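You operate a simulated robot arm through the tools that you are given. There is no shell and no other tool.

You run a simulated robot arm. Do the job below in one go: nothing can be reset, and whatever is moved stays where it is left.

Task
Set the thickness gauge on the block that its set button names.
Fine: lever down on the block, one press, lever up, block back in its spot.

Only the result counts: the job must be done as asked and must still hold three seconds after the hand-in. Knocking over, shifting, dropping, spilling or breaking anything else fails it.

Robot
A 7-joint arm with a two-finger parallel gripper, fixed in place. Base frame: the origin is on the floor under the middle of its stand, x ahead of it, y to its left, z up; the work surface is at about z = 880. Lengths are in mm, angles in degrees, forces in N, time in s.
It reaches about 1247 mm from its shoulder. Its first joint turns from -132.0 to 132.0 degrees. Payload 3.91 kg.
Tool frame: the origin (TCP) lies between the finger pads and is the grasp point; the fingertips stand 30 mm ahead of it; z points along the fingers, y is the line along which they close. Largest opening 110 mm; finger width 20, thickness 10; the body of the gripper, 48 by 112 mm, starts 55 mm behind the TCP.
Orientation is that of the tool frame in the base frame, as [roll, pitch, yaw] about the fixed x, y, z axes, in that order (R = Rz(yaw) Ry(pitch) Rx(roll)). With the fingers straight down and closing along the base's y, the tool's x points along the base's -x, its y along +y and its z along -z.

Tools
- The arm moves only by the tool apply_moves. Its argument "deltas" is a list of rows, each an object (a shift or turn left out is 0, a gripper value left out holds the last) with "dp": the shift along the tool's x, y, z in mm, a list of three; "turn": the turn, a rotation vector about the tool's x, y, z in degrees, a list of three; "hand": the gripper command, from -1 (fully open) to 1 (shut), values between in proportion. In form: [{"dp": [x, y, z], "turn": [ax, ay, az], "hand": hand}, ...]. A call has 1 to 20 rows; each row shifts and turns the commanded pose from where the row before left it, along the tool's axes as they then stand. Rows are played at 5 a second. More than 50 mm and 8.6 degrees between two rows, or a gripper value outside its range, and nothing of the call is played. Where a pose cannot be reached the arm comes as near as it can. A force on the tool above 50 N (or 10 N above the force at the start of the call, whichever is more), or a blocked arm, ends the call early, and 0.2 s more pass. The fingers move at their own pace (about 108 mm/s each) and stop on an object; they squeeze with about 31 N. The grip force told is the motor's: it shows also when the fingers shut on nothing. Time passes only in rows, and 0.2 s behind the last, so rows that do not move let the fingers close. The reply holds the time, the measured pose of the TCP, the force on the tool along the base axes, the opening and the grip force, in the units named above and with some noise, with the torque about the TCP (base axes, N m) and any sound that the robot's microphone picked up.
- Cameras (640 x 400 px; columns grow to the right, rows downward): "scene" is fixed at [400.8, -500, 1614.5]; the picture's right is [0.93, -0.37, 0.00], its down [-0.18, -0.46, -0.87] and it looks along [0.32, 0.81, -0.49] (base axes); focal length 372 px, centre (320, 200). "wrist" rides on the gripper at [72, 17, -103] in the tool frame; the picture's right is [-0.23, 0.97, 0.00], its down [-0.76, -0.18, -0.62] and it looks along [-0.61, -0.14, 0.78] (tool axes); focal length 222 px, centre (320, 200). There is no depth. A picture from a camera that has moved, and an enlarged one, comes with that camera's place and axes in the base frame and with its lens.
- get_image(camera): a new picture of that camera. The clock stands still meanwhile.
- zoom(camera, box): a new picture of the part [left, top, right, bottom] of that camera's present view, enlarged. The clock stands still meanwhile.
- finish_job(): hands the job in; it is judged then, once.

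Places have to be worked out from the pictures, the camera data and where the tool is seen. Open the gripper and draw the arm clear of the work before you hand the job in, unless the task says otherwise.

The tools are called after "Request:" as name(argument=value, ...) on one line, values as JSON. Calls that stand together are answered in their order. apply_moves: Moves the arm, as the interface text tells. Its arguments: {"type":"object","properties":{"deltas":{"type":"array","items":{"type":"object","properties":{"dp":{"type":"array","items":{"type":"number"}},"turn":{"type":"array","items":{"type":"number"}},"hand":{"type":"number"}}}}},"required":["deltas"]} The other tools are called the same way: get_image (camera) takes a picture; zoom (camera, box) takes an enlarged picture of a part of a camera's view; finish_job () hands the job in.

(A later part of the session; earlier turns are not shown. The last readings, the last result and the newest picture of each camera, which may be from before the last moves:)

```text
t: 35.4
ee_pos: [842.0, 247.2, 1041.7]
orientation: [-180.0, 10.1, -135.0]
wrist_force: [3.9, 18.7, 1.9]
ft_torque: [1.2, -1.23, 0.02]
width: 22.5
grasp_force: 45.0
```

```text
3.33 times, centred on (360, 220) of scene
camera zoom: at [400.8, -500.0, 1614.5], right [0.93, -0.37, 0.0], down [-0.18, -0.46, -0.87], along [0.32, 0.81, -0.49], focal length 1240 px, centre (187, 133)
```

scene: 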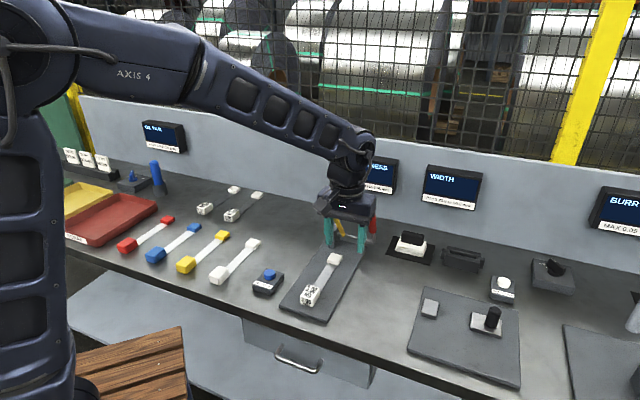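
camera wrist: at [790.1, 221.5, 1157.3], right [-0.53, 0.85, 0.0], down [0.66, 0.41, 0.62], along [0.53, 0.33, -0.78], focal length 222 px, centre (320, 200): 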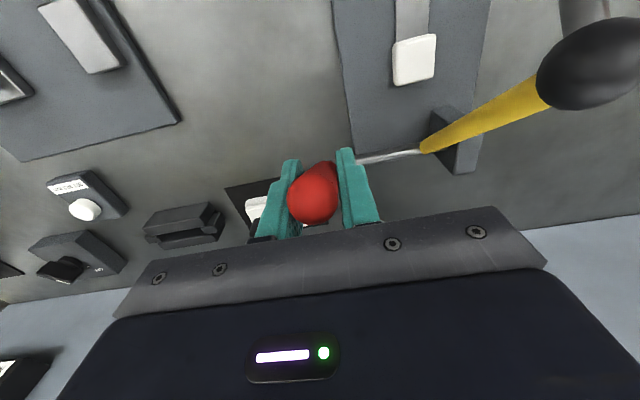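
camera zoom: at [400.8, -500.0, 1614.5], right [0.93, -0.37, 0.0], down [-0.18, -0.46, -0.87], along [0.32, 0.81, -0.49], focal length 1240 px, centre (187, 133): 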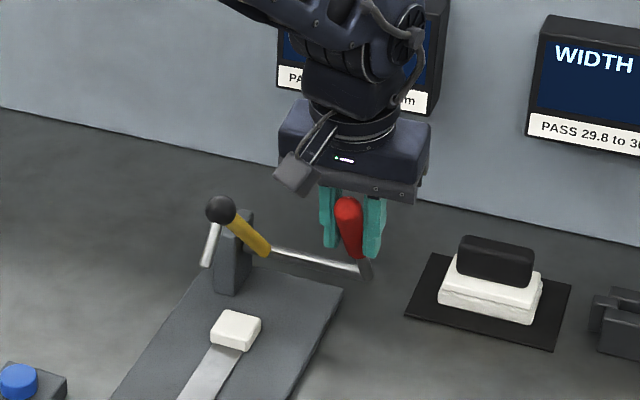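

The lever turns with the arm; forces are moderate (about 16 N resistance). I continue another 12.5°.

Request:
apply_moves(deltas=[{"dp": [4.98, -0.1, 2.45], "turn": [0, -2.8, 0]}, {"dp": [4.98, -0.1, 2.3], "turn": [0, -2.8, 0]}, {"dp": [4.98, -0.1, 2.3], "turn": [0, -2.8, 0]}, {"dp": [4.98, -0.1, 2.3], "turn": [0, -2.8, 0]}, {"dp": [4.98, -0.1, 2.3], "turn": [0, -2.8, 0]}, {}])

Request:
zoom(camera="scene", box=[300, 160, 420, 280])

```text
t: 36.8
ee_pos: [825.5, 230.0, 1021.1]
orientation: [179.8, 23.8, -135.0]
wrist_force: [-17.2, 19.5, -17.2]
ft_torque: [-1.08, 0.91, -0.29]
width: 22.4
grasp_force: 44.5
```

```text
3.33 times, centred on (360, 220) of scene
camera zoom: at [400.8, -500.0, 1614.5], right [0.93, -0.37, 0.0], down [-0.18, -0.46, -0.87], along [0.32, 0.81, -0.49], focal length 1240 px, centre (187, 133)
```

zoom: 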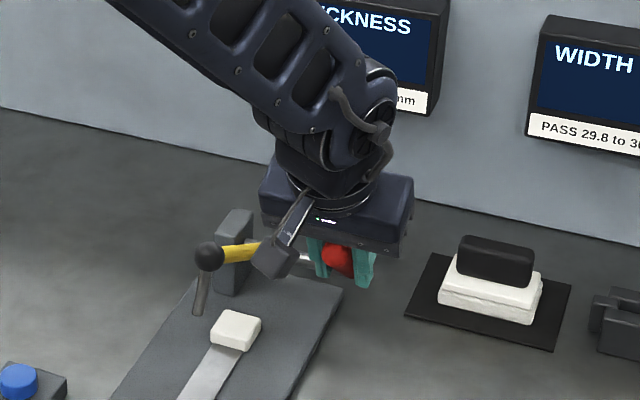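

The lever has passed over and now pulls forward slightly by itself; there's about 26 N of sideways load that I'll relieve by shifting toward −w while continuing the arc.

Request:
apply_moves(deltas=[{"dp": [4.9, 0.7, 2.6], "turn": [0, -2.3, 0]}, {"dp": [4.9, 0.7, 2.6], "turn": [0, -2.4, 0]}, {"dp": [4.9, 0.5, 2.6], "turn": [0, -2.4, 0]}, {"dp": [4.9, 0.4, 2.6], "turn": [0, -2.4, 0]}, {}])

Request:
zoom(camera="scene", box=[290, 180, 410, 290])

```text
t: 38.0
ee_pos: [817.7, 223.4, 1007.1]
orientation: [-179.9, 33.7, -135.0]
wrist_force: [-7.5, 5.8, -2.3]
ft_torque: [-0.13, 0.25, 0.22]
width: 22.5
grasp_force: 45.1
```

```text
3.64 times, centred on (350, 235) of scene
camera zoom: at [400.8, -500.0, 1614.5], right [0.93, -0.37, 0.0], down [-0.18, -0.46, -0.87], along [0.32, 0.81, -0.49], focal length 1352 px, centre (211, 73)
```

zoom: 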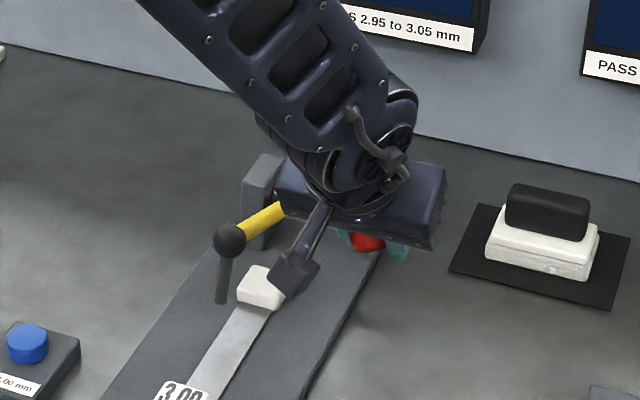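

Forces are small now and everything is clear. I continue down the arc with about 20° left to go.

Request:
apply_moves(deltas=[{"dp": [4.95, 0.3, 2.5], "turn": [0, -2.4, 0]}, {"dp": [4.95, 0.2, 2.5], "turn": [0, -2.4, 0]}, {"dp": [4.95, 0.2, 2.5], "turn": [0, -2.4, 0]}, {"dp": [4.95, 0.2, 2.5], "turn": [0, -2.4, 0]}, {}])

Request:
zoom(camera="scene", box=[290, 180, 410, 310])

```text
t: 39.2
ee_pos: [809.6, 216.2, 985.0]
orientation: [-179.8, 43.1, -135.1]
wrist_force: [15.3, -8.0, 11.2]
ft_torque: [1.18, -1.06, 0.23]
width: 22.7
grasp_force: 45.1
```

```text
3.08 times, centred on (350, 245) of scene
camera zoom: at [400.8, -500.0, 1614.5], right [0.93, -0.37, 0.0], down [-0.18, -0.46, -0.87], along [0.32, 0.81, -0.49], focal length 1144 px, centre (228, 62)
```

zoom: 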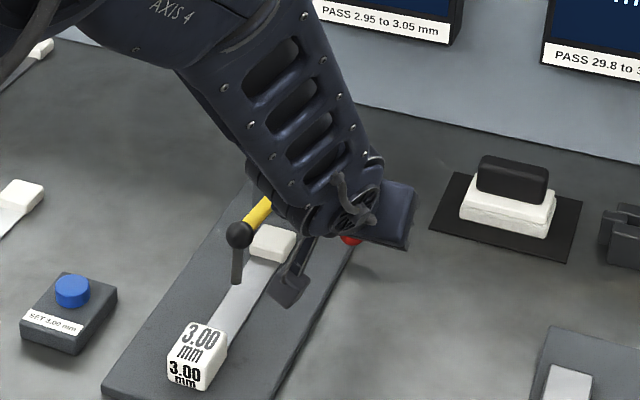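

Request:
apply_moves(deltas=[{"dp": [4.9, -0.5, 2.5], "turn": [0, -2.7, 0]}, {"dp": [4.9, -0.4, 2.5], "turn": [0, -2.7, 0]}, {"dp": [2.5, 0, 1.2], "turn": [0, -1.4, 0]}, {}])

Request:
zoom(camera="scene", box=[290, 190, 390, 310])

```text
t: 40.2
ee_pos: [807.4, 213.9, 972.4]
orientation: [179.8, 49.8, -135.2]
wrist_force: [23.6, -8.1, -6.6]
ft_torque: [-0.21, 0.29, 0.05]
width: 22.3
grasp_force: 44.6
```

```text
3.33 times, centred on (340, 250) of scene
camera zoom: at [400.8, -500.0, 1614.5], right [0.93, -0.37, 0.0], down [-0.18, -0.46, -0.87], along [0.32, 0.81, -0.49], focal length 1240 px, centre (253, 33)
```

zoom: 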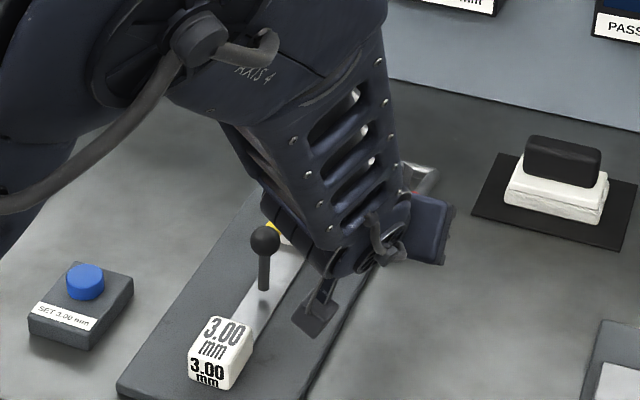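

Arm now about 7° from horizontal and the probe is straight above the strip. I'll continue in small steps, relieving the sideways load.

Request:
apply_moves(deltas=[{"dp": [2.98, -0.8, 1.45], "turn": [0, -1.5, 0]}, {"dp": [2.98, -0.7, 1.45], "turn": [0, -1.5, 0]}, {}])

Request:
zoom(camera="scene", box=[300, 230, 370, 310])

```text
t: 41.0
ee_pos: [805.7, 212.0, 966.7]
orientation: [179.9, 52.9, -135.0]
wrist_force: [5.9, -2.4, -2.2]
ft_torque: [-0.41, 0.53, -0.17]
width: 22.7
grasp_force: 45.0
```

```text
5.00 times, centred on (335, 270) of scene
camera zoom: at [400.8, -500.0, 1614.5], right [0.93, -0.37, 0.0], down [-0.18, -0.46, -0.87], along [0.32, 0.81, -0.49], focal length 1860 px, centre (245, -150)
```

zoom: 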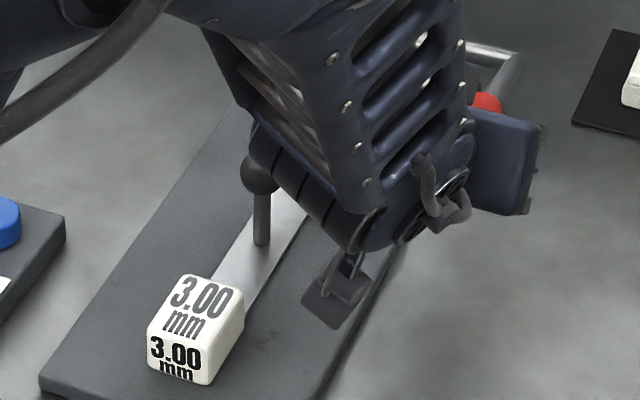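

Request:
apply_moves(deltas=[{"dp": [2.98, 0, 1.45], "turn": [0, -1.5, 0]}, {}])

Request:
apply_moves(deltas=[{"dp": [1.98, 0, 0.97], "turn": [0, -1.0, 0]}, {}])

Request:
zoom(camera="scene", box=[300, 230, 370, 310])

```text
t: 41.6
ee_pos: [804.8, 211.8, 966.8]
orientation: [-179.7, 54.7, -134.6]
wrist_force: [1.0, 4.6, 43.6]
ft_torque: [-0.19, 0.07, 0.01]
width: 22.6
grasp_force: 44.6
```

```text
t: 41.9
ee_pos: [806.5, 211.3, 965.5]
orientation: [-179.5, 55.0, -134.6]
wrist_force: [-17.3, -9.3, 16.7]
ft_torque: [-0.38, 0.38, -0.24]
width: 22.6
grasp_force: 45.4
stopped in row 1: the force on the tool passed its limit at 59 N (the readings are from after the stop); the commanded pose is now the measured one
```

```text
5.00 times, centred on (335, 270) of scene
camera zoom: at [400.8, -500.0, 1614.5], right [0.93, -0.37, 0.0], down [-0.18, -0.46, -0.87], along [0.32, 0.81, -0.49], focal length 1860 px, centre (245, -150)
```

zoom: 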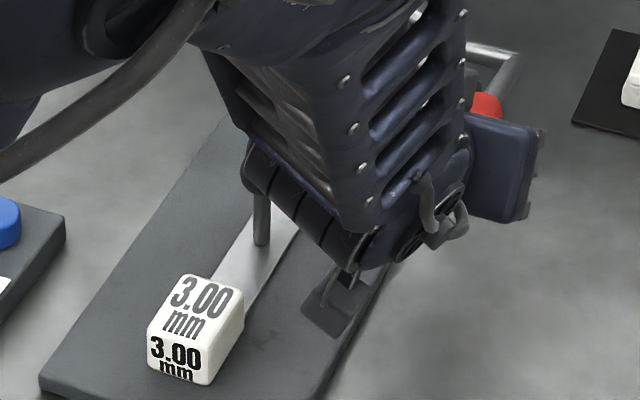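

The lever is stopped by contact with the strip (about 44 N at the handle). I'll check the display and a wrist view before releasing.

Request:
get_image(camera="scene")

Request:
get_image(camera="wrist")

Request:
zoom(camera="scene", box=[335, 140, 415, 205])

```text
taken
```

scene: 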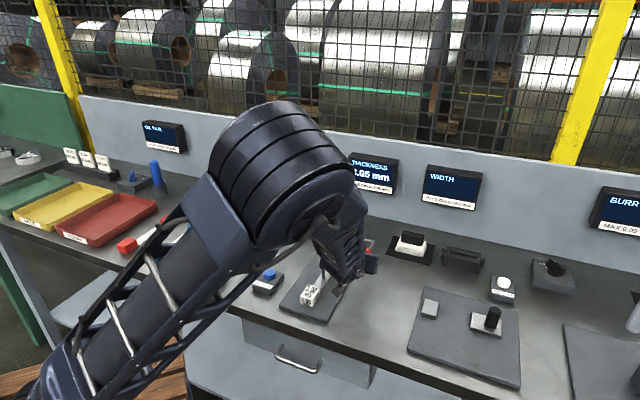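

```text
taken
camera wrist: at [703.4, 134.2, 966.6], right [-0.6, 0.78, 0.18], down [0.07, -0.18, 0.98], along [0.8, 0.6, 0.05], focal length 222 px, centre (320, 200)
```

wrist: 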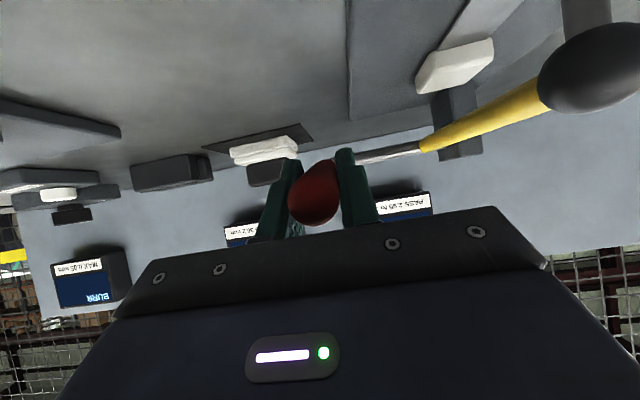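

```text
6.15 times, centred on (375, 172) of scene
camera zoom: at [400.8, -500.0, 1614.5], right [0.93, -0.37, 0.0], down [-0.18, -0.46, -0.87], along [0.32, 0.81, -0.49], focal length 2289 px, centre (-18, 369)
```

zoom: 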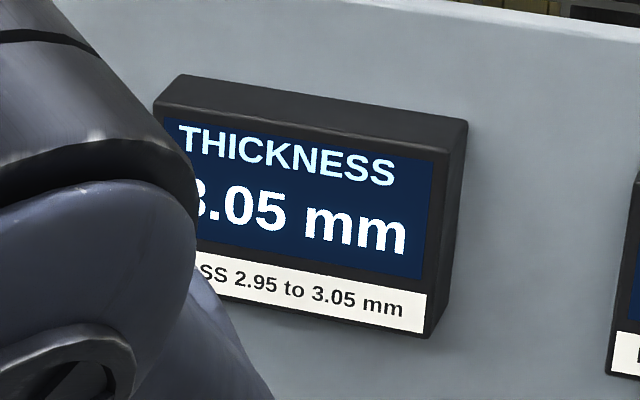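

The display reads about "3.05 mm" with the lever on the block. Now I'll open the fingers and see whether the lever stays down.

Request:
apply_moves(deltas=[{"hand": 0.4}, {"hand": 0.0}, {}, {}])

Request:
get_image(camera="wrist")

Request:
zoom(camera="scene", box=[300, 140, 420, 310])

```text
t: 42.9
ee_pos: [807.3, 212.2, 965.2]
orientation: [-179.7, 55.1, -134.7]
wrist_force: [-0.2, 0.3, 0.0]
ft_torque: [0.02, 0.0, -0.01]
width: 54.9
grasp_force: 0.1
```

```text
taken
camera wrist: at [704.3, 134.4, 965.6], right [-0.6, 0.78, 0.18], down [0.07, -0.18, 0.98], along [0.8, 0.6, 0.05], focal length 222 px, centre (320, 200)
```

wrist: 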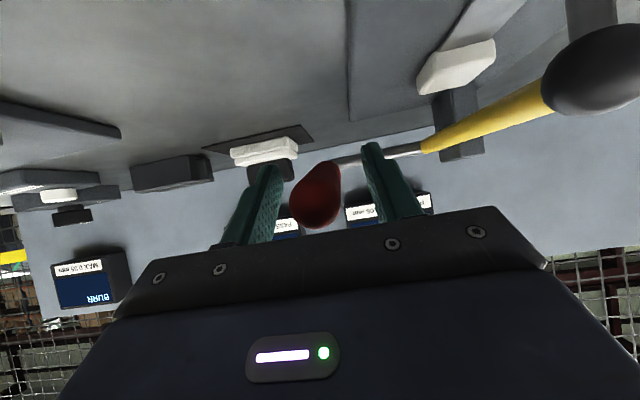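

```text
2.35 times, centred on (360, 225) of scene
camera zoom: at [400.8, -500.0, 1614.5], right [0.93, -0.37, 0.0], down [-0.18, -0.46, -0.87], along [0.32, 0.81, -0.49], focal length 875 px, centre (226, 141)
```

zoom: 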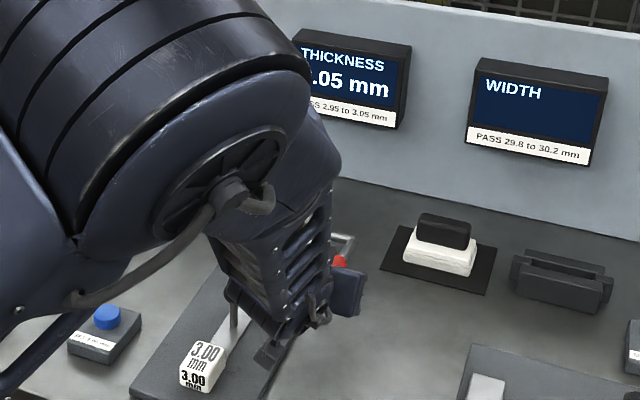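

The lever stays down on its own and the display stays lit. I'll lift the open fingers straight up off the handle, then bring the tool back to vertical while rising.

Request:
apply_moves(deltas=[{"dp": [-8.2, 0, -5.7]}, {"dp": [-16.4, 0, -11.5]}, {"dp": [-24.6, 0, -17.2]}, {"dp": [-24.6, 0, -17.2]}, {"dp": [-16.4, 0, -11.5], "turn": [0, 7, 0]}, {"dp": [-14.8, 0, -13.4], "turn": [0, 7, 0]}, {"dp": [-13.2, 0, -15], "turn": [0, 7, 0]}, {"dp": [-11.2, 0, -16.6], "turn": [0, 7, 0]}, {"dp": [-4.5, 0, -8.9], "turn": [0, 7, 0]}, {"turn": [0, 7, 0]}, {"turn": [0, 7, 0]}, {"turn": [0, 6, 0]}, {}])

Request:
zoom(camera="scene", box=[240, 140, 420, 320])

Request:
get_image(camera="wrist")

```text
t: 45.7
ee_pos: [805.9, 213.8, 1145.3]
orientation: [-179.9, 0.1, -135.0]
wrist_force: [-0.6, -0.7, 0.1]
ft_torque: [-0.01, 0.0, -0.01]
width: 54.9
grasp_force: 0.1
```

```text
2.22 times, centred on (330, 230) of scene
camera zoom: at [400.8, -500.0, 1614.5], right [0.93, -0.37, 0.0], down [-0.18, -0.46, -0.87], along [0.32, 0.81, -0.49], focal length 826 px, centre (298, 133)
```

zoom: 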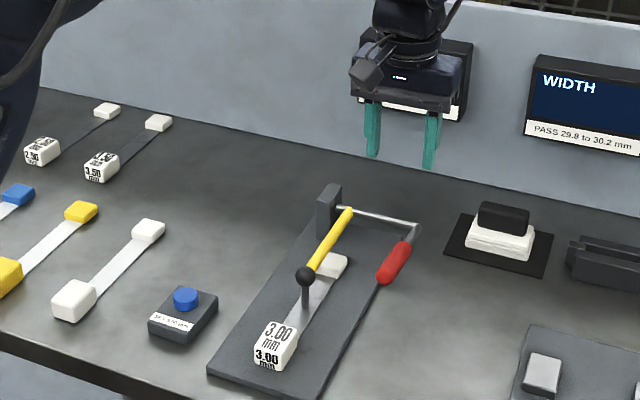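

```text
taken
camera wrist: at [741.8, 173.3, 1249.4], right [-0.53, 0.85, 0.0], down [0.66, 0.41, 0.62], along [0.53, 0.33, -0.78], focal length 222 px, centre (320, 200)
```

wrist: 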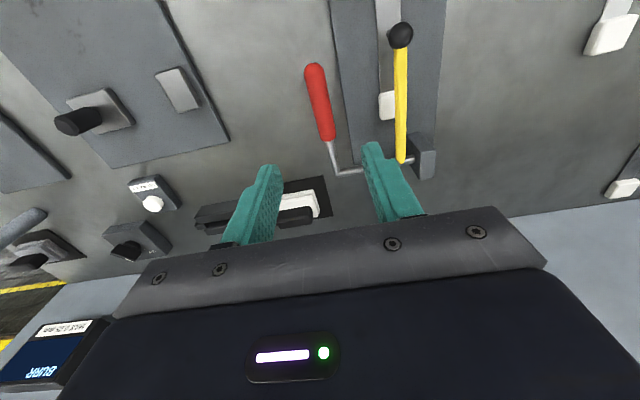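

The lever is down with the probe resting on the strip, and the arm is clear. Now I'll move over the blue SET button with the fingers shut and look.

Request:
apply_moves(deltas=[{"dp": [17.2, 40.4, 0], "hand": 1}, {"dp": [17.2, 40.4, 0]}, {"dp": [17.2, 40.4, 0]}, {"dp": [17.2, 40.4, 0]}, {"dp": [17.2, 40.4, 0]}, {"dp": [17, 40.4, 0]}, {"dp": [0, 0, 40]}, {"dp": [0, 0, 40]}, {"dp": [0, 0, 15]}, {}])

Request:
get_image(camera="wrist")

Request:
zoom(camera="scene", box=[220, 130, 420, 320])

```text
t: 47.9
ee_pos: [561.6, 309.8, 1048.5]
orientation: [-179.8, 0.1, -134.9]
wrist_force: [0.2, 0.0, -0.1]
ft_torque: [0.01, 0.01, 0.02]
width: 0.0
grasp_force: 31.0
```

```text
taken
camera wrist: at [497.6, 270.1, 1152.5], right [-0.53, 0.85, 0.0], down [0.66, 0.41, 0.62], along [0.53, 0.33, -0.78], focal length 222 px, centre (320, 200)
```

wrist: 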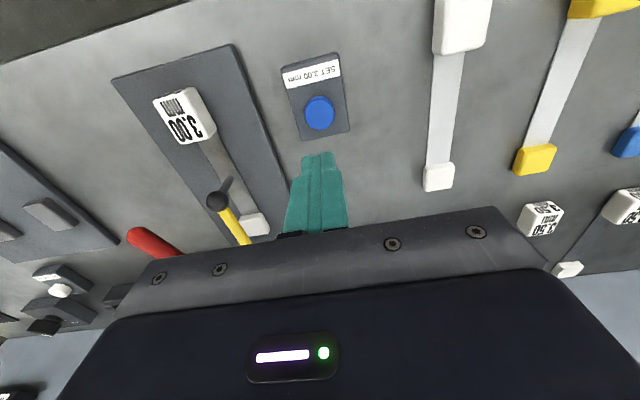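

```text
2.11 times, centred on (320, 225) of scene
camera zoom: at [400.8, -500.0, 1614.5], right [0.93, -0.37, 0.0], down [-0.18, -0.46, -0.87], along [0.32, 0.81, -0.49], focal length 783 px, centre (320, 147)
```

zoom: 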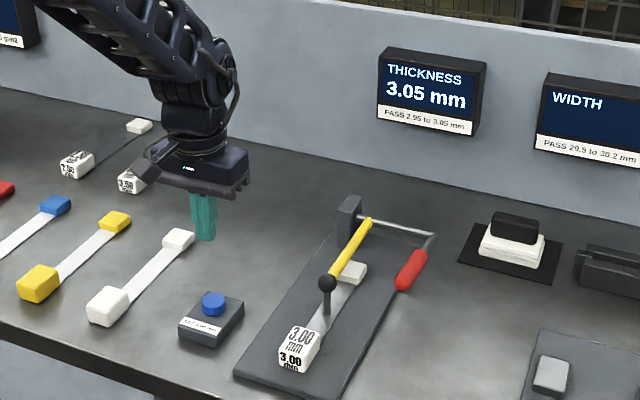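

The fingers are centred over the blue button and the display shows 3.05 mm. I'll descend to just above the button, then press in small steps.

Request:
apply_moves(deltas=[{"dp": [0, 0, 30]}, {"dp": [0, 0, 30]}, {"dp": [0, 0, 20]}, {"dp": [0, 0, 10]}, {}])

Request:
get_image(camera="wrist")

Request:
zoom(camera="scene", box=[230, 230, 310, 310])

```text
t: 49.1
ee_pos: [564.6, 309.9, 958.7]
orientation: [-179.8, 0.2, -134.9]
wrist_force: [0.2, 0.3, 0.4]
ft_torque: [0.01, -0.03, -0.02]
width: 0.0
grasp_force: 30.7
```

```text
taken
camera wrist: at [498.8, 270.3, 1063.3], right [-0.53, 0.85, 0.0], down [0.66, 0.41, 0.62], along [0.53, 0.33, -0.78], focal length 222 px, centre (320, 200)
```

wrist: 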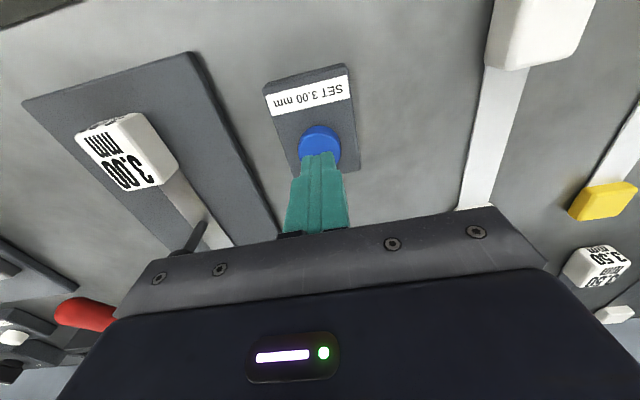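

```text
5.00 times, centred on (270, 270) of scene
camera zoom: at [400.8, -500.0, 1614.5], right [0.93, -0.37, 0.0], down [-0.18, -0.46, -0.87], along [0.32, 0.81, -0.49], focal length 1860 px, centre (570, -150)
```

zoom: 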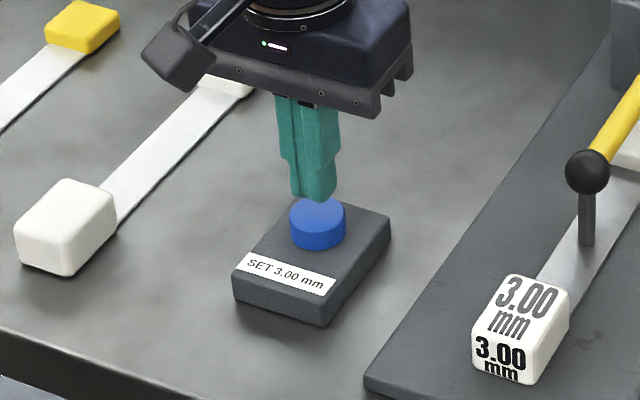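

The tips are over the button with about 15–25 mm to go. I'll descend in small steps, watching force and display.

Request:
apply_moves(deltas=[{"dp": [2, 0, 5]}, {"dp": [0, 0, 4]}, {"dp": [0, 0, 2]}, {}])

Request:
zoom(camera="scene", box=[240, 245, 300, 305])

```text
t: 50.1
ee_pos: [562.2, 311.1, 947.4]
orientation: [-179.8, 0.0, -134.8]
wrist_force: [0.5, 0.3, 0.0]
ft_torque: [0.0, -0.01, 0.01]
width: 0.0
grasp_force: 31.4
```

```text
6.67 times, centred on (270, 275) of scene
camera zoom: at [400.8, -500.0, 1614.5], right [0.93, -0.37, 0.0], down [-0.18, -0.46, -0.87], along [0.32, 0.81, -0.49], focal length 2479 px, centre (653, -300)
```

zoom: 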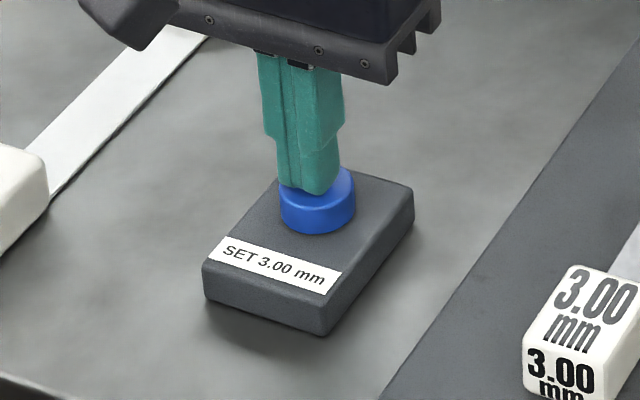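

Request:
apply_moves(deltas=[{"dp": [0, -2, 2]}, {"dp": [0, 0, 2]}, {}])

Request:
apply_moves(deltas=[{"dp": [0, 0, 1]}, {"dp": [0, 0, 1]}, {}])

Request:
zoom(camera="scene", box=[240, 150, 420, 310])

```text
t: 50.9
ee_pos: [564.0, 307.7, 942.8]
orientation: [-179.7, 0.2, -134.9]
wrist_force: [0.7, 0.8, 1.7]
ft_torque: [0.03, -0.01, 0.01]
width: 0.1
grasp_force: 31.1
```

```text
t: 51.7
ee_pos: [563.2, 308.4, 941.2]
orientation: [-179.8, 0.1, -134.9]
wrist_force: [1.3, 1.7, 3.7]
ft_torque: [0.01, -0.05, 0.02]
width: 0.0
grasp_force: 31.0
```

```text
2.50 times, centred on (330, 230) of scene
camera zoom: at [400.8, -500.0, 1614.5], right [0.93, -0.37, 0.0], down [-0.18, -0.46, -0.87], along [0.32, 0.81, -0.49], focal length 930 px, centre (295, 125)
```

zoom: 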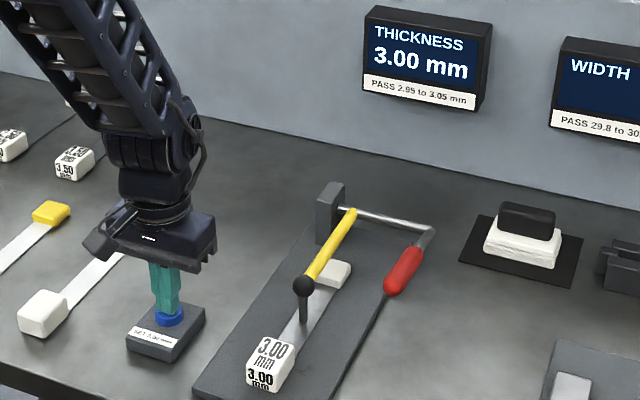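

The display changed to 3.00 mm, so the press registered. I'll withdraw straight up in one motion.

Request:
apply_moves(deltas=[{"dp": [0, 0, -15]}, {"dp": [0, 0, -35]}, {"dp": [0, 0, -40]}, {"dp": [0, 0, -40]}, {"dp": [0, 0, -40]}, {"dp": [0, 0, -30]}, {}])

Request:
zoom(camera="scene", box=[240, 150, 420, 310])

Request:
get_image(camera="wrist")

```text
t: 53.3
ee_pos: [561.7, 309.2, 1142.6]
orientation: [-179.8, 0.1, -134.9]
wrist_force: [0.5, 0.1, 0.5]
ft_torque: [0.02, 0.0, 0.01]
width: 0.0
grasp_force: 31.2
```

```text
2.50 times, centred on (330, 230) of scene
camera zoom: at [400.8, -500.0, 1614.5], right [0.93, -0.37, 0.0], down [-0.18, -0.46, -0.87], along [0.32, 0.81, -0.49], focal length 930 px, centre (295, 125)
```

zoom: 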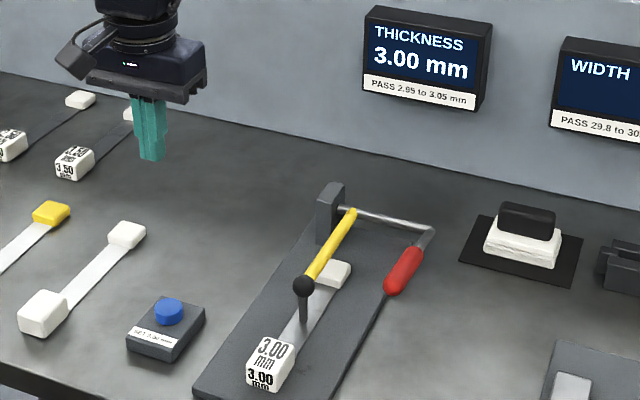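

```text
taken
camera wrist: at [497.0, 269.9, 1247.2], right [-0.53, 0.85, 0.0], down [0.66, 0.41, 0.62], along [0.53, 0.33, -0.78], focal length 222 px, centre (320, 200)
```

wrist: 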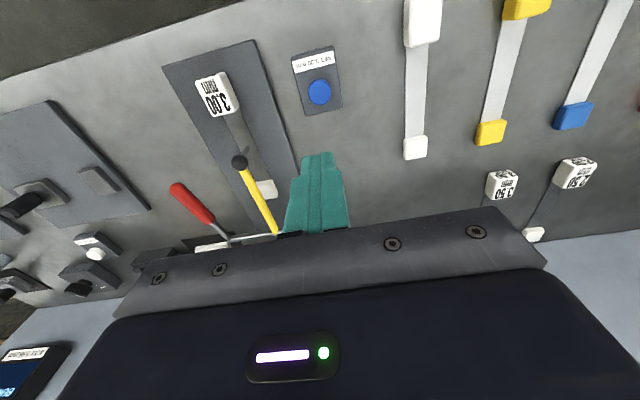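

Gauge reads 3.00 mm after the press. Next I'll lift the lever: go back above the handle with the fingers at 55 mm opening and tilt the tool to match the lowered handle.

Request:
apply_moves(deltas=[{"dp": [-17.45, -40.4, 0], "hand": 0.0}, {"dp": [-17.45, -40.4, 0]}, {"dp": [-17.45, -40.4, 0]}, {"dp": [-17.45, -40.4, 0]}, {"dp": [-17.45, -40.4, 0]}, {"dp": [-17.45, -40.2, 0]}, {"turn": [0, -7, 0]}, {"turn": [0, -7, 0]}, {"turn": [0, -7, 0]}, {"turn": [0, -7, 0]}, {"turn": [0, -7, 0]}, {"turn": [0, -7, 0]}, {"turn": [0, -7, 0]}, {"turn": [0, -6, 0]}, {}])

Request:
get_image(camera="wrist")

Request:
zoom(camera="scene", box=[240, 130, 440, 310])

```text
t: 56.5
ee_pos: [806.8, 211.7, 1142.7]
orientation: [-179.7, 55.0, -134.7]
wrist_force: [-0.4, 0.5, -0.6]
ft_torque: [-0.03, -0.02, 0.0]
width: 55.1
grasp_force: 0.0
```

```text
taken
camera wrist: at [704.6, 133.0, 1144.0], right [-0.6, 0.78, 0.18], down [0.07, -0.18, 0.98], along [0.8, 0.6, 0.05], focal length 222 px, centre (320, 200)
```

wrist: 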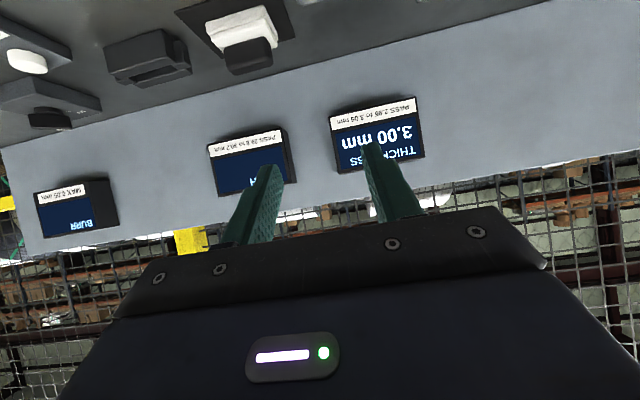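

```text
2.22 times, centred on (340, 220) of scene
camera zoom: at [400.8, -500.0, 1614.5], right [0.93, -0.37, 0.0], down [-0.18, -0.46, -0.87], along [0.32, 0.81, -0.49], focal length 826 px, centre (276, 156)
```

zoom: 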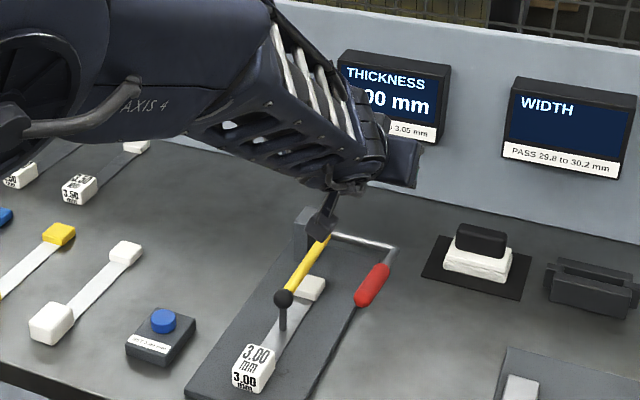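

The pose matches the earlier release pose, 178 mm higher. I'll lower straight down most of the way and check.

Request:
apply_moves(deltas=[{"dp": [24.6, 0, 17.2]}, {"dp": [24.6, 0, 17.2]}, {"dp": [24.6, 0, 17.2]}, {"dp": [24.6, 0, 17.2]}, {"dp": [8.2, 0, 5.7]}, {}])

Request:
get_image(camera="wrist")

Request:
zoom(camera="scene", box=[280, 170, 400, 300])

```text
t: 57.9
ee_pos: [807.6, 210.9, 1012.0]
orientation: [-179.8, 55.1, -134.7]
wrist_force: [-0.3, 0.3, 0.1]
ft_torque: [0.01, 0.0, 0.0]
width: 55.1
grasp_force: 0.0
```

```text
taken
camera wrist: at [705.5, 133.7, 1012.8], right [-0.6, 0.78, 0.18], down [0.07, -0.18, 0.98], along [0.8, 0.6, 0.05], focal length 222 px, centre (320, 200)
```

wrist: 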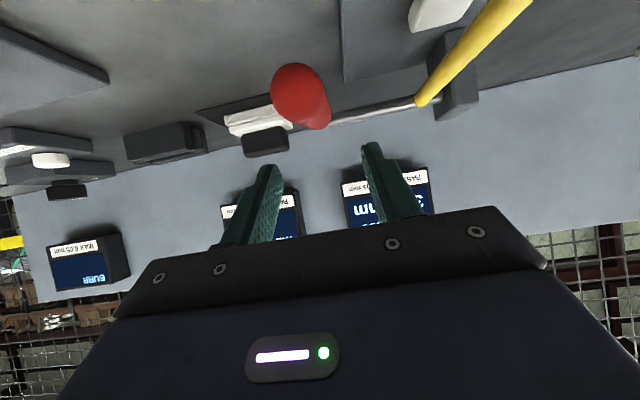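

```text
3.08 times, centred on (340, 235) of scene
camera zoom: at [400.8, -500.0, 1614.5], right [0.93, -0.37, 0.0], down [-0.18, -0.46, -0.87], along [0.32, 0.81, -0.49], focal length 1144 px, centre (258, 92)
```

zoom: 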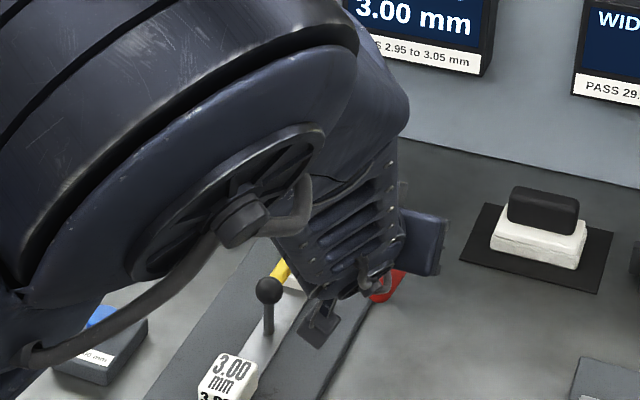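

The handle comes up between the fingers as expected. I'll lower the remaining 46 mm.

Request:
apply_moves(deltas=[{"dp": [16.4, 0, 11.5]}, {"dp": [13.1, 0, 9.2]}, {"dp": [8.2, 0, 5.7]}, {}])

Request:
get_image(camera="wrist")

```text
t: 58.9
ee_pos: [808.3, 210.7, 965.8]
orientation: [-179.7, 55.1, -134.7]
wrist_force: [0.3, 0.1, 0.1]
ft_torque: [0.04, -0.02, 0.0]
width: 55.2
grasp_force: 0.0
```

```text
taken
camera wrist: at [705.3, 133.0, 966.7], right [-0.6, 0.78, 0.18], down [0.07, -0.18, 0.98], along [0.8, 0.6, 0.05], focal length 222 px, centre (320, 200)
```

wrist: 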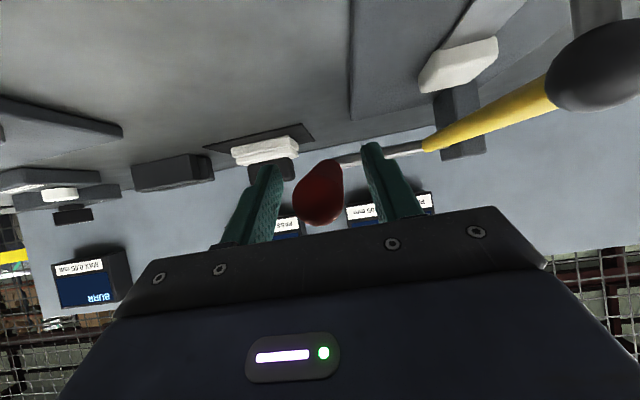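

The handle is between the pads; shifting 0.8 mm to centre, then closing.

Request:
apply_moves(deltas=[{"dp": [0, 0.8, 0]}, {"hand": 0.4}, {"hand": 1}, {}, {}, {}])

```text
t: 60.3
ee_pos: [805.8, 212.6, 966.2]
orientation: [-179.8, 55.1, -134.6]
wrist_force: [-13.2, 11.9, -2.1]
ft_torque: [-0.07, 0.06, -0.34]
width: 22.5
grasp_force: 45.5
```

Gripped; a sideways load of about 18 N toward −w is relieved by a small shift while I begin raising the lever along the reverse arc.

Request:
apply_moves(deltas=[{"dp": [0, 1.5, 0]}, {"dp": [-5.16, 0, -1.9], "turn": [0, 2.5, 0]}, {"dp": [-5.16, 0, -1.9], "turn": [0, 2.5, 0]}, {"dp": [-5.16, 0, -1.9], "turn": [0, 2.5, 0]}, {"dp": [-5.16, 0, -1.9], "turn": [0, 2.5, 0]}, {}])

Request:
zoom(camera="scene", box=[280, 170, 400, 310])

```text
t: 61.7
ee_pos: [811.6, 216.1, 987.5]
orientation: [-179.8, 44.9, -134.8]
wrist_force: [-26.9, -16.6, -3.9]
ft_torque: [-1.24, 1.27, 0.06]
width: 22.4
grasp_force: 45.2
```

```text
2.86 times, centred on (340, 240) of scene
camera zoom: at [400.8, -500.0, 1614.5], right [0.93, -0.37, 0.0], down [-0.18, -0.46, -0.87], along [0.32, 0.81, -0.49], focal length 1063 px, centre (263, 86)
```

zoom: 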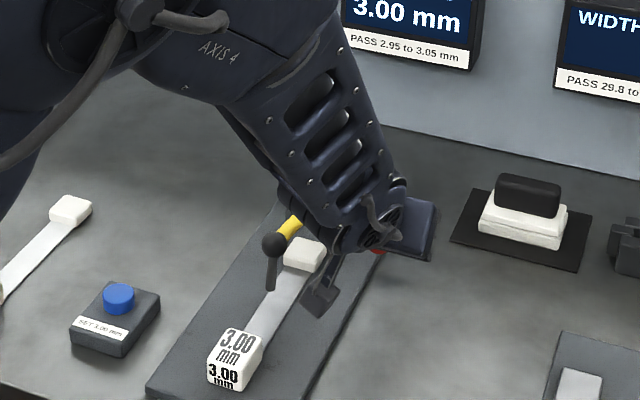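

The lever is lifting. The load is mostly radial, so I'll let the grip run 1–2 mm further out along the handle while continuing.

Request:
apply_moves(deltas=[{"dp": [-5.0, 0.2, -2.3], "turn": [0, 2.8, 0]}, {"dp": [-5.0, 0.2, -2.3], "turn": [0, 2.7, 0]}, {"dp": [-5.0, 0.2, -2.3], "turn": [0, 2.7, 0]}, {"dp": [-5.0, 0.1, -2.3], "turn": [0, 2.6, 0]}, {}])

Request:
zoom(camera="scene", box=[280, 170, 400, 310])

```text
t: 62.9
ee_pos: [816.9, 223.3, 1008.8]
orientation: [-179.7, 34.5, -134.7]
wrist_force: [20.4, 2.4, -2.7]
ft_torque: [0.77, -0.38, 0.48]
width: 22.5
grasp_force: 45.1
```

```text
2.86 times, centred on (340, 240) of scene
camera zoom: at [400.8, -500.0, 1614.5], right [0.93, -0.37, 0.0], down [-0.18, -0.46, -0.87], along [0.32, 0.81, -0.49], focal length 1063 px, centre (263, 86)
```

zoom: 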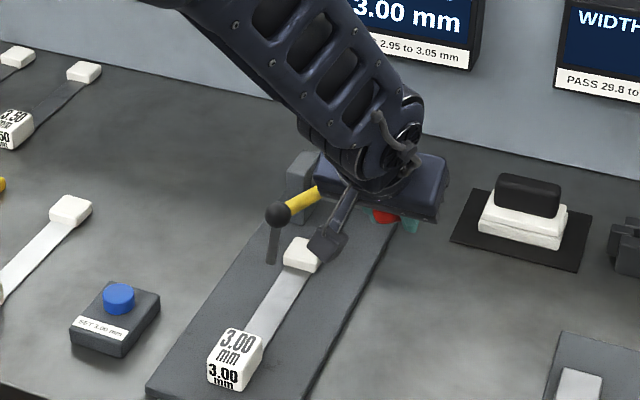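

Request:
apply_moves(deltas=[{"dp": [-5.25, -0.3, -1.75], "turn": [0, 2.4, 0]}, {"dp": [-5.25, -0.2, -1.75], "turn": [0, 2.4, 0]}, {"dp": [-5.16, -0.1, -1.9], "turn": [0, 2.5, 0]}, {"dp": [-5.16, 0, -1.9], "turn": [0, 2.5, 0]}, {}])

Request:
zoom(camera="scene", box=[280, 170, 400, 310])

```text
t: 64.1
ee_pos: [828.9, 234.7, 1024.5]
orientation: [-179.8, 24.4, -134.9]
wrist_force: [9.9, -8.4, -1.5]
ft_torque: [-0.02, 0.11, 0.13]
width: 22.7
grasp_force: 44.7
```

```text
2.86 times, centred on (340, 240) of scene
camera zoom: at [400.8, -500.0, 1614.5], right [0.93, -0.37, 0.0], down [-0.18, -0.46, -0.87], along [0.32, 0.81, -0.49], focal length 1063 px, centre (263, 86)
```

zoom: 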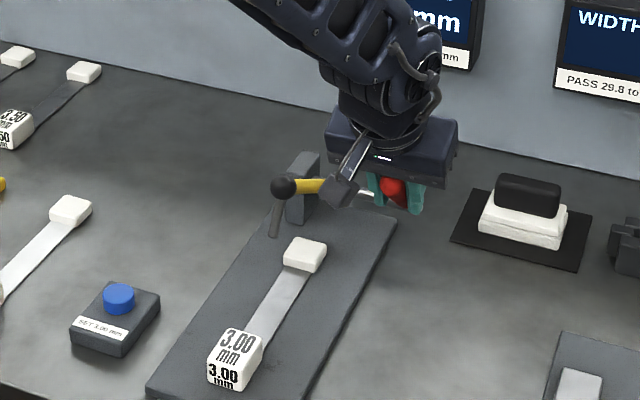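

Request:
apply_moves(deltas=[{"dp": [-5.16, -0.4, -1.9], "turn": [0, 2.5, 0]}, {"dp": [-5.16, -0.3, -1.9], "turn": [0, 2.5, 0]}, {"dp": [-5.16, -0.2, -1.9], "turn": [0, 2.5, 0]}, {"dp": [-5.16, 0, -1.9], "turn": [0, 2.5, 0]}, {"dp": [-5.16, 0, -1.9], "turn": [0, 2.5, 0]}, {}])

Request:
zoom(camera="scene", box=[280, 170, 400, 310])

```text
t: 65.5
ee_pos: [842.8, 248.0, 1043.1]
orientation: [-180.0, 11.9, -135.0]
wrist_force: [-26.4, -13.1, 13.9]
ft_torque: [-1.09, 1.45, 0.3]
width: 22.6
grasp_force: 44.6
```

```text
2.86 times, centred on (340, 240) of scene
camera zoom: at [400.8, -500.0, 1614.5], right [0.93, -0.37, 0.0], down [-0.18, -0.46, -0.87], along [0.32, 0.81, -0.49], focal length 1063 px, centre (263, 86)
```

zoom: 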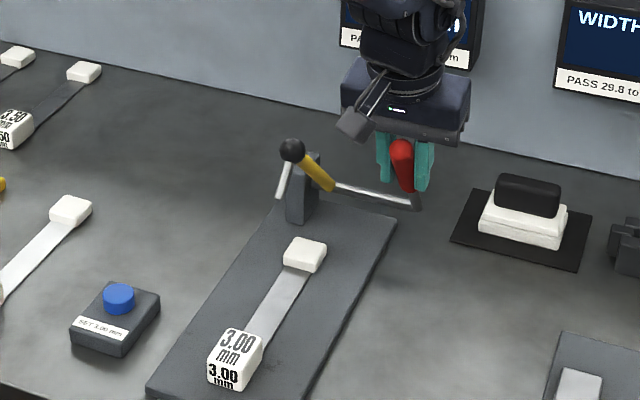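

Request:
apply_moves(deltas=[{"dp": [-5.0, 0.3, -2.4], "turn": [0, 2.8, 0]}, {"dp": [-5.0, 0.2, -2.4], "turn": [0, 2.8, 0]}, {"dp": [-4.0, 0, -1.8], "turn": [0, 2.2, 0]}, {}])

Request:
zoom(camera="scene", box=[300, 180, 400, 280])

```text
t: 66.5
ee_pos: [852.3, 258.2, 1050.7]
orientation: [-179.8, 4.2, -134.9]
wrist_force: [-3.2, 9.2, -5.3]
ft_torque: [0.35, -0.03, 0.17]
width: 22.5
grasp_force: 45.1
```

```text
4.00 times, centred on (350, 230) of scene
camera zoom: at [400.8, -500.0, 1614.5], right [0.93, -0.37, 0.0], down [-0.18, -0.46, -0.87], along [0.32, 0.81, -0.49], focal length 1488 px, centre (200, 80)
```

zoom: 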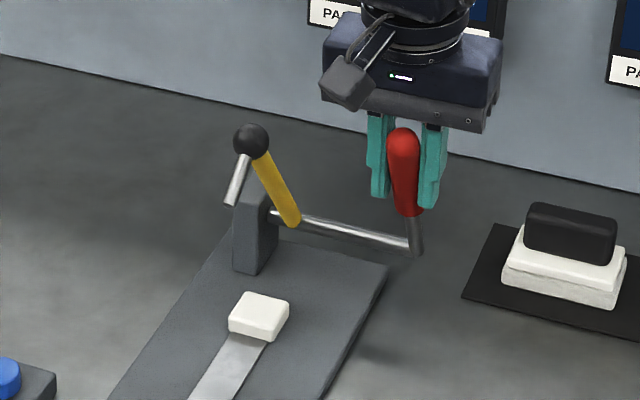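

Nearly at the original raised position (ball within 2 px). I'll go a bit further until it meets its up-stop.

Request:
apply_moves(deltas=[{"dp": [-2.1, -0.2, -0.8], "turn": [0, 1.2, 0]}, {"dp": [-2.1, 0, -0.8], "turn": [0, 1.0, 0]}, {}])

Request:
zoom(camera="scene", box=[310, 195, 390, 255])

```text
t: 67.3
ee_pos: [855.9, 260.4, 1053.6]
orientation: [-179.8, 2.0, -134.8]
wrist_force: [3.0, 13.2, 0.8]
ft_torque: [1.32, -0.79, 0.03]
width: 22.2
grasp_force: 45.3
```

```text
6.67 times, centred on (350, 225) of scene
camera zoom: at [400.8, -500.0, 1614.5], right [0.93, -0.37, 0.0], down [-0.18, -0.46, -0.87], along [0.32, 0.81, -0.49], focal length 2479 px, centre (120, 33)
```

zoom: 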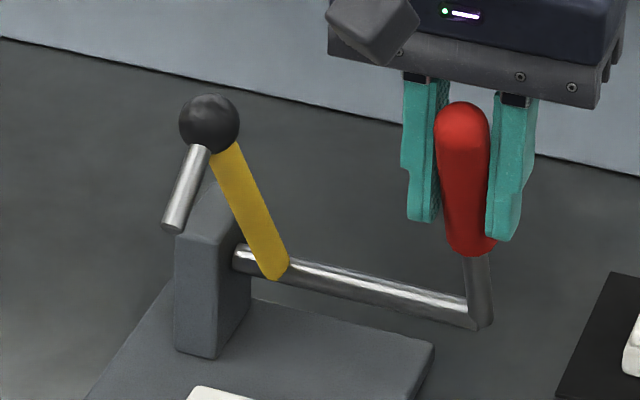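

The lever is exactly where it started. I'll release the handle and check that it stays up.

Request:
apply_moves(deltas=[{"hand": 0.4}, {"hand": 0.0}, {}, {}])

Request:
zoom(camera="scene", box=[310, 195, 390, 255])

Request:
get_image(camera="wrist")

```text
t: 68.3
ee_pos: [854.4, 259.9, 1051.9]
orientation: [-179.8, 2.0, -134.9]
wrist_force: [0.3, -0.8, 0.2]
ft_torque: [0.01, -0.02, 0.01]
width: 55.1
grasp_force: 0.1
```

```text
6.67 times, centred on (350, 225) of scene
camera zoom: at [400.8, -500.0, 1614.5], right [0.93, -0.37, 0.0], down [-0.18, -0.46, -0.87], along [0.32, 0.81, -0.49], focal length 2479 px, centre (120, 33)
```

zoom: 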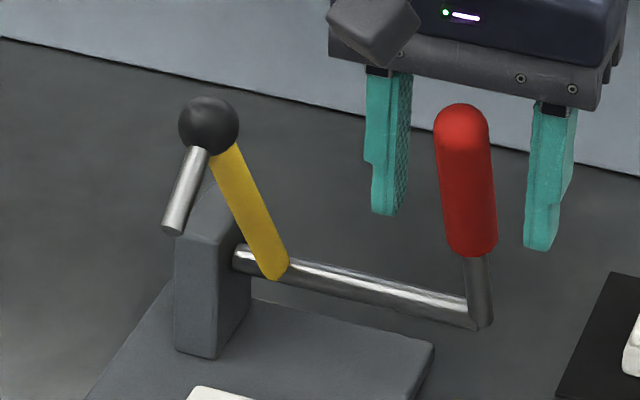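

```text
taken
camera wrist: at [787.4, 218.2, 1154.6], right [-0.53, 0.85, 0.01], down [0.65, 0.4, 0.65], along [0.55, 0.35, -0.76], focal length 222 px, centre (320, 200)
```

wrist: 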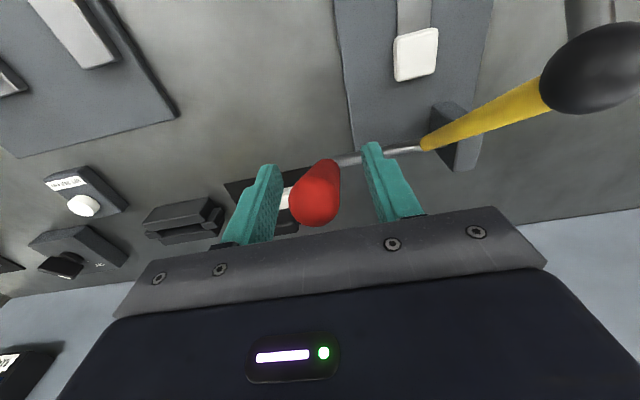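

The lever stays up. I'll rise straight off the handle, level the tool, back off and go above the block's labelled end.

Request:
apply_moves(deltas=[{"dp": [0, 0, -20]}, {"dp": [0, 0, -40]}, {"dp": [0, 0, -40], "turn": [0, 2, 0]}, {"dp": [40, 0, 0]}, {"dp": [40, 0, 0]}, {"dp": [40, 0, 0]}, {"dp": [40, 0, 0]}, {"dp": [40, 0, 0]}, {"dp": [40, 0, 0]}, {"dp": [0, 35, 0]}, {"dp": [0, 35, 0]}, {"dp": [0, 29.7, 0]}, {}])

Request:
get_image(camera="wrist")

Request:
zoom(camera="scene", box=[270, 150, 410, 320])

```text
t: 71.1
ee_pos: [614.5, 160.3, 1153.4]
orientation: [-179.8, -0.1, -134.9]
wrist_force: [-0.2, 0.9, 0.0]
ft_torque: [-0.04, 0.03, -0.02]
width: 55.1
grasp_force: 0.0
```

```text
taken
camera wrist: at [548.1, 120.5, 1257.3], right [-0.53, 0.85, 0.0], down [0.66, 0.42, 0.62], along [0.53, 0.33, -0.78], focal length 222 px, centre (320, 200)
```

wrist: 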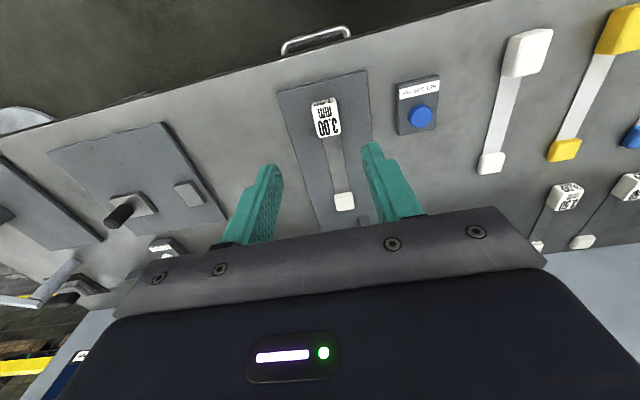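

```text
2.35 times, centred on (340, 235) of scene
camera zoom: at [400.8, -500.0, 1614.5], right [0.93, -0.37, 0.0], down [-0.18, -0.46, -0.87], along [0.32, 0.81, -0.49], focal length 875 px, centre (273, 118)
```

zoom: 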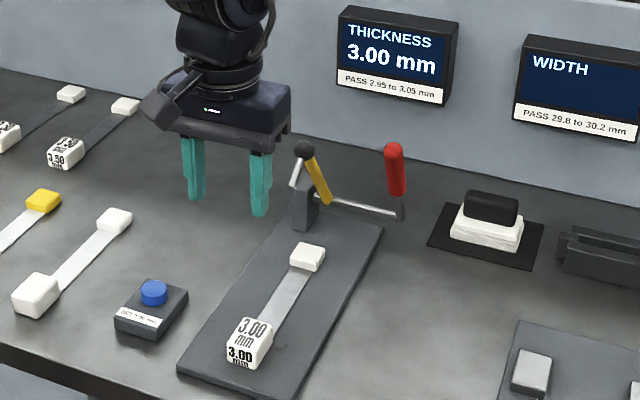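

Everything looks right: lever up, display holds 3.00 mm. I'll measure the block precisely with an enlarged wrist view.

Request:
zoom(camera="wrist", box=[280, 80, 400, 220])

```text
2.86 times, centred on (340, 150) of wrist
camera zoom: at [548.1, 120.5, 1257.3], right [-0.53, 0.85, 0.0], down [0.66, 0.42, 0.62], along [0.53, 0.33, -0.78], focal length 635 px, centre (263, 343)
```

zoom: 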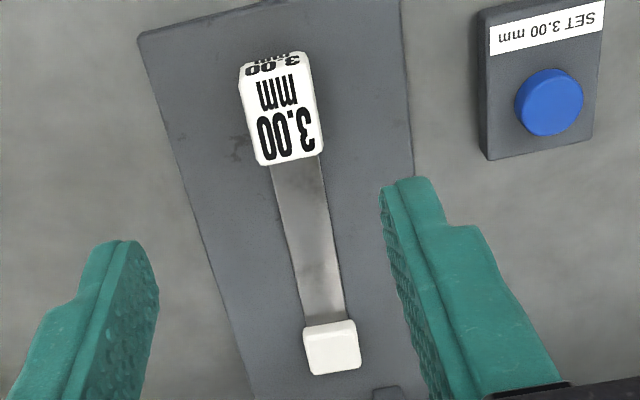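

The block is unmoved at u≈589.5, w≈320. I'll move over it, open a little wider and descend partway.

Request:
apply_moves(deltas=[{"dp": [-41.5, 0.5, 0], "hand": -0.25}, {"dp": [0, 0, 40]}, {"dp": [0, 0, 40]}, {"dp": [0, 0, 40]}, {"dp": [0, 0, 40]}, {}])

Request:
get_image(camera="wrist")

```text
t: 72.5
ee_pos: [639.6, 187.3, 993.5]
orientation: [-179.7, 0.0, -134.9]
wrist_force: [-0.6, 0.4, -0.2]
ft_torque: [0.01, 0.0, 0.0]
width: 68.7
grasp_force: 0.1
```

```text
taken
camera wrist: at [574.8, 148.6, 1098.5], right [-0.53, 0.85, 0.0], down [0.66, 0.42, 0.62], along [0.53, 0.33, -0.78], focal length 222 px, centre (320, 200)
```

wrist: 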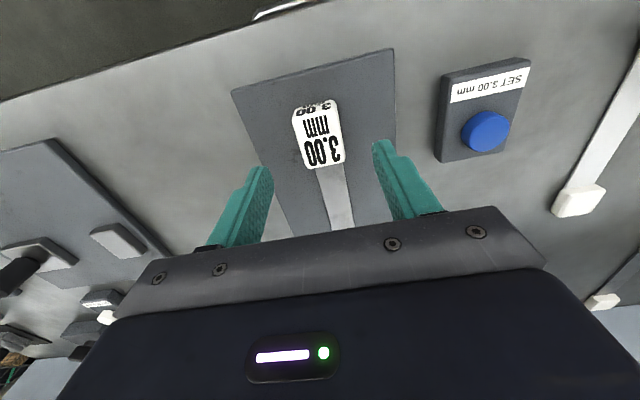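

The block's centre is about 4 mm further forward and 2 mm to +w of the gripper centre; I correct that and go down to grip height.

Request:
apply_moves(deltas=[{"dp": [-4.2, -1.7, 0]}, {"dp": [0, 0, 30]}, {"dp": [0, 0, 25]}, {"dp": [0, 0, 12]}, {}])

Request:
get_image(camera="wrist")

```text
t: 73.7
ee_pos: [645.8, 189.8, 928.0]
orientation: [-179.8, 0.0, -135.0]
wrist_force: [0.7, 0.4, 0.4]
ft_torque: [-0.03, 0.0, -0.02]
width: 68.7
grasp_force: 0.1
```

```text
taken
camera wrist: at [580.6, 150.1, 1031.5], right [-0.53, 0.85, 0.0], down [0.66, 0.41, 0.62], along [0.53, 0.33, -0.78], focal length 222 px, centre (320, 200)
```

wrist: 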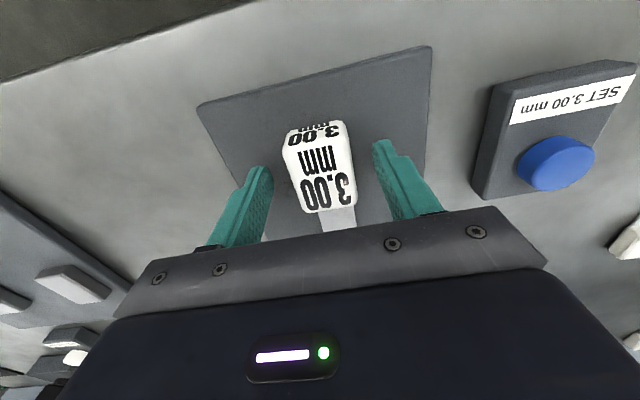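

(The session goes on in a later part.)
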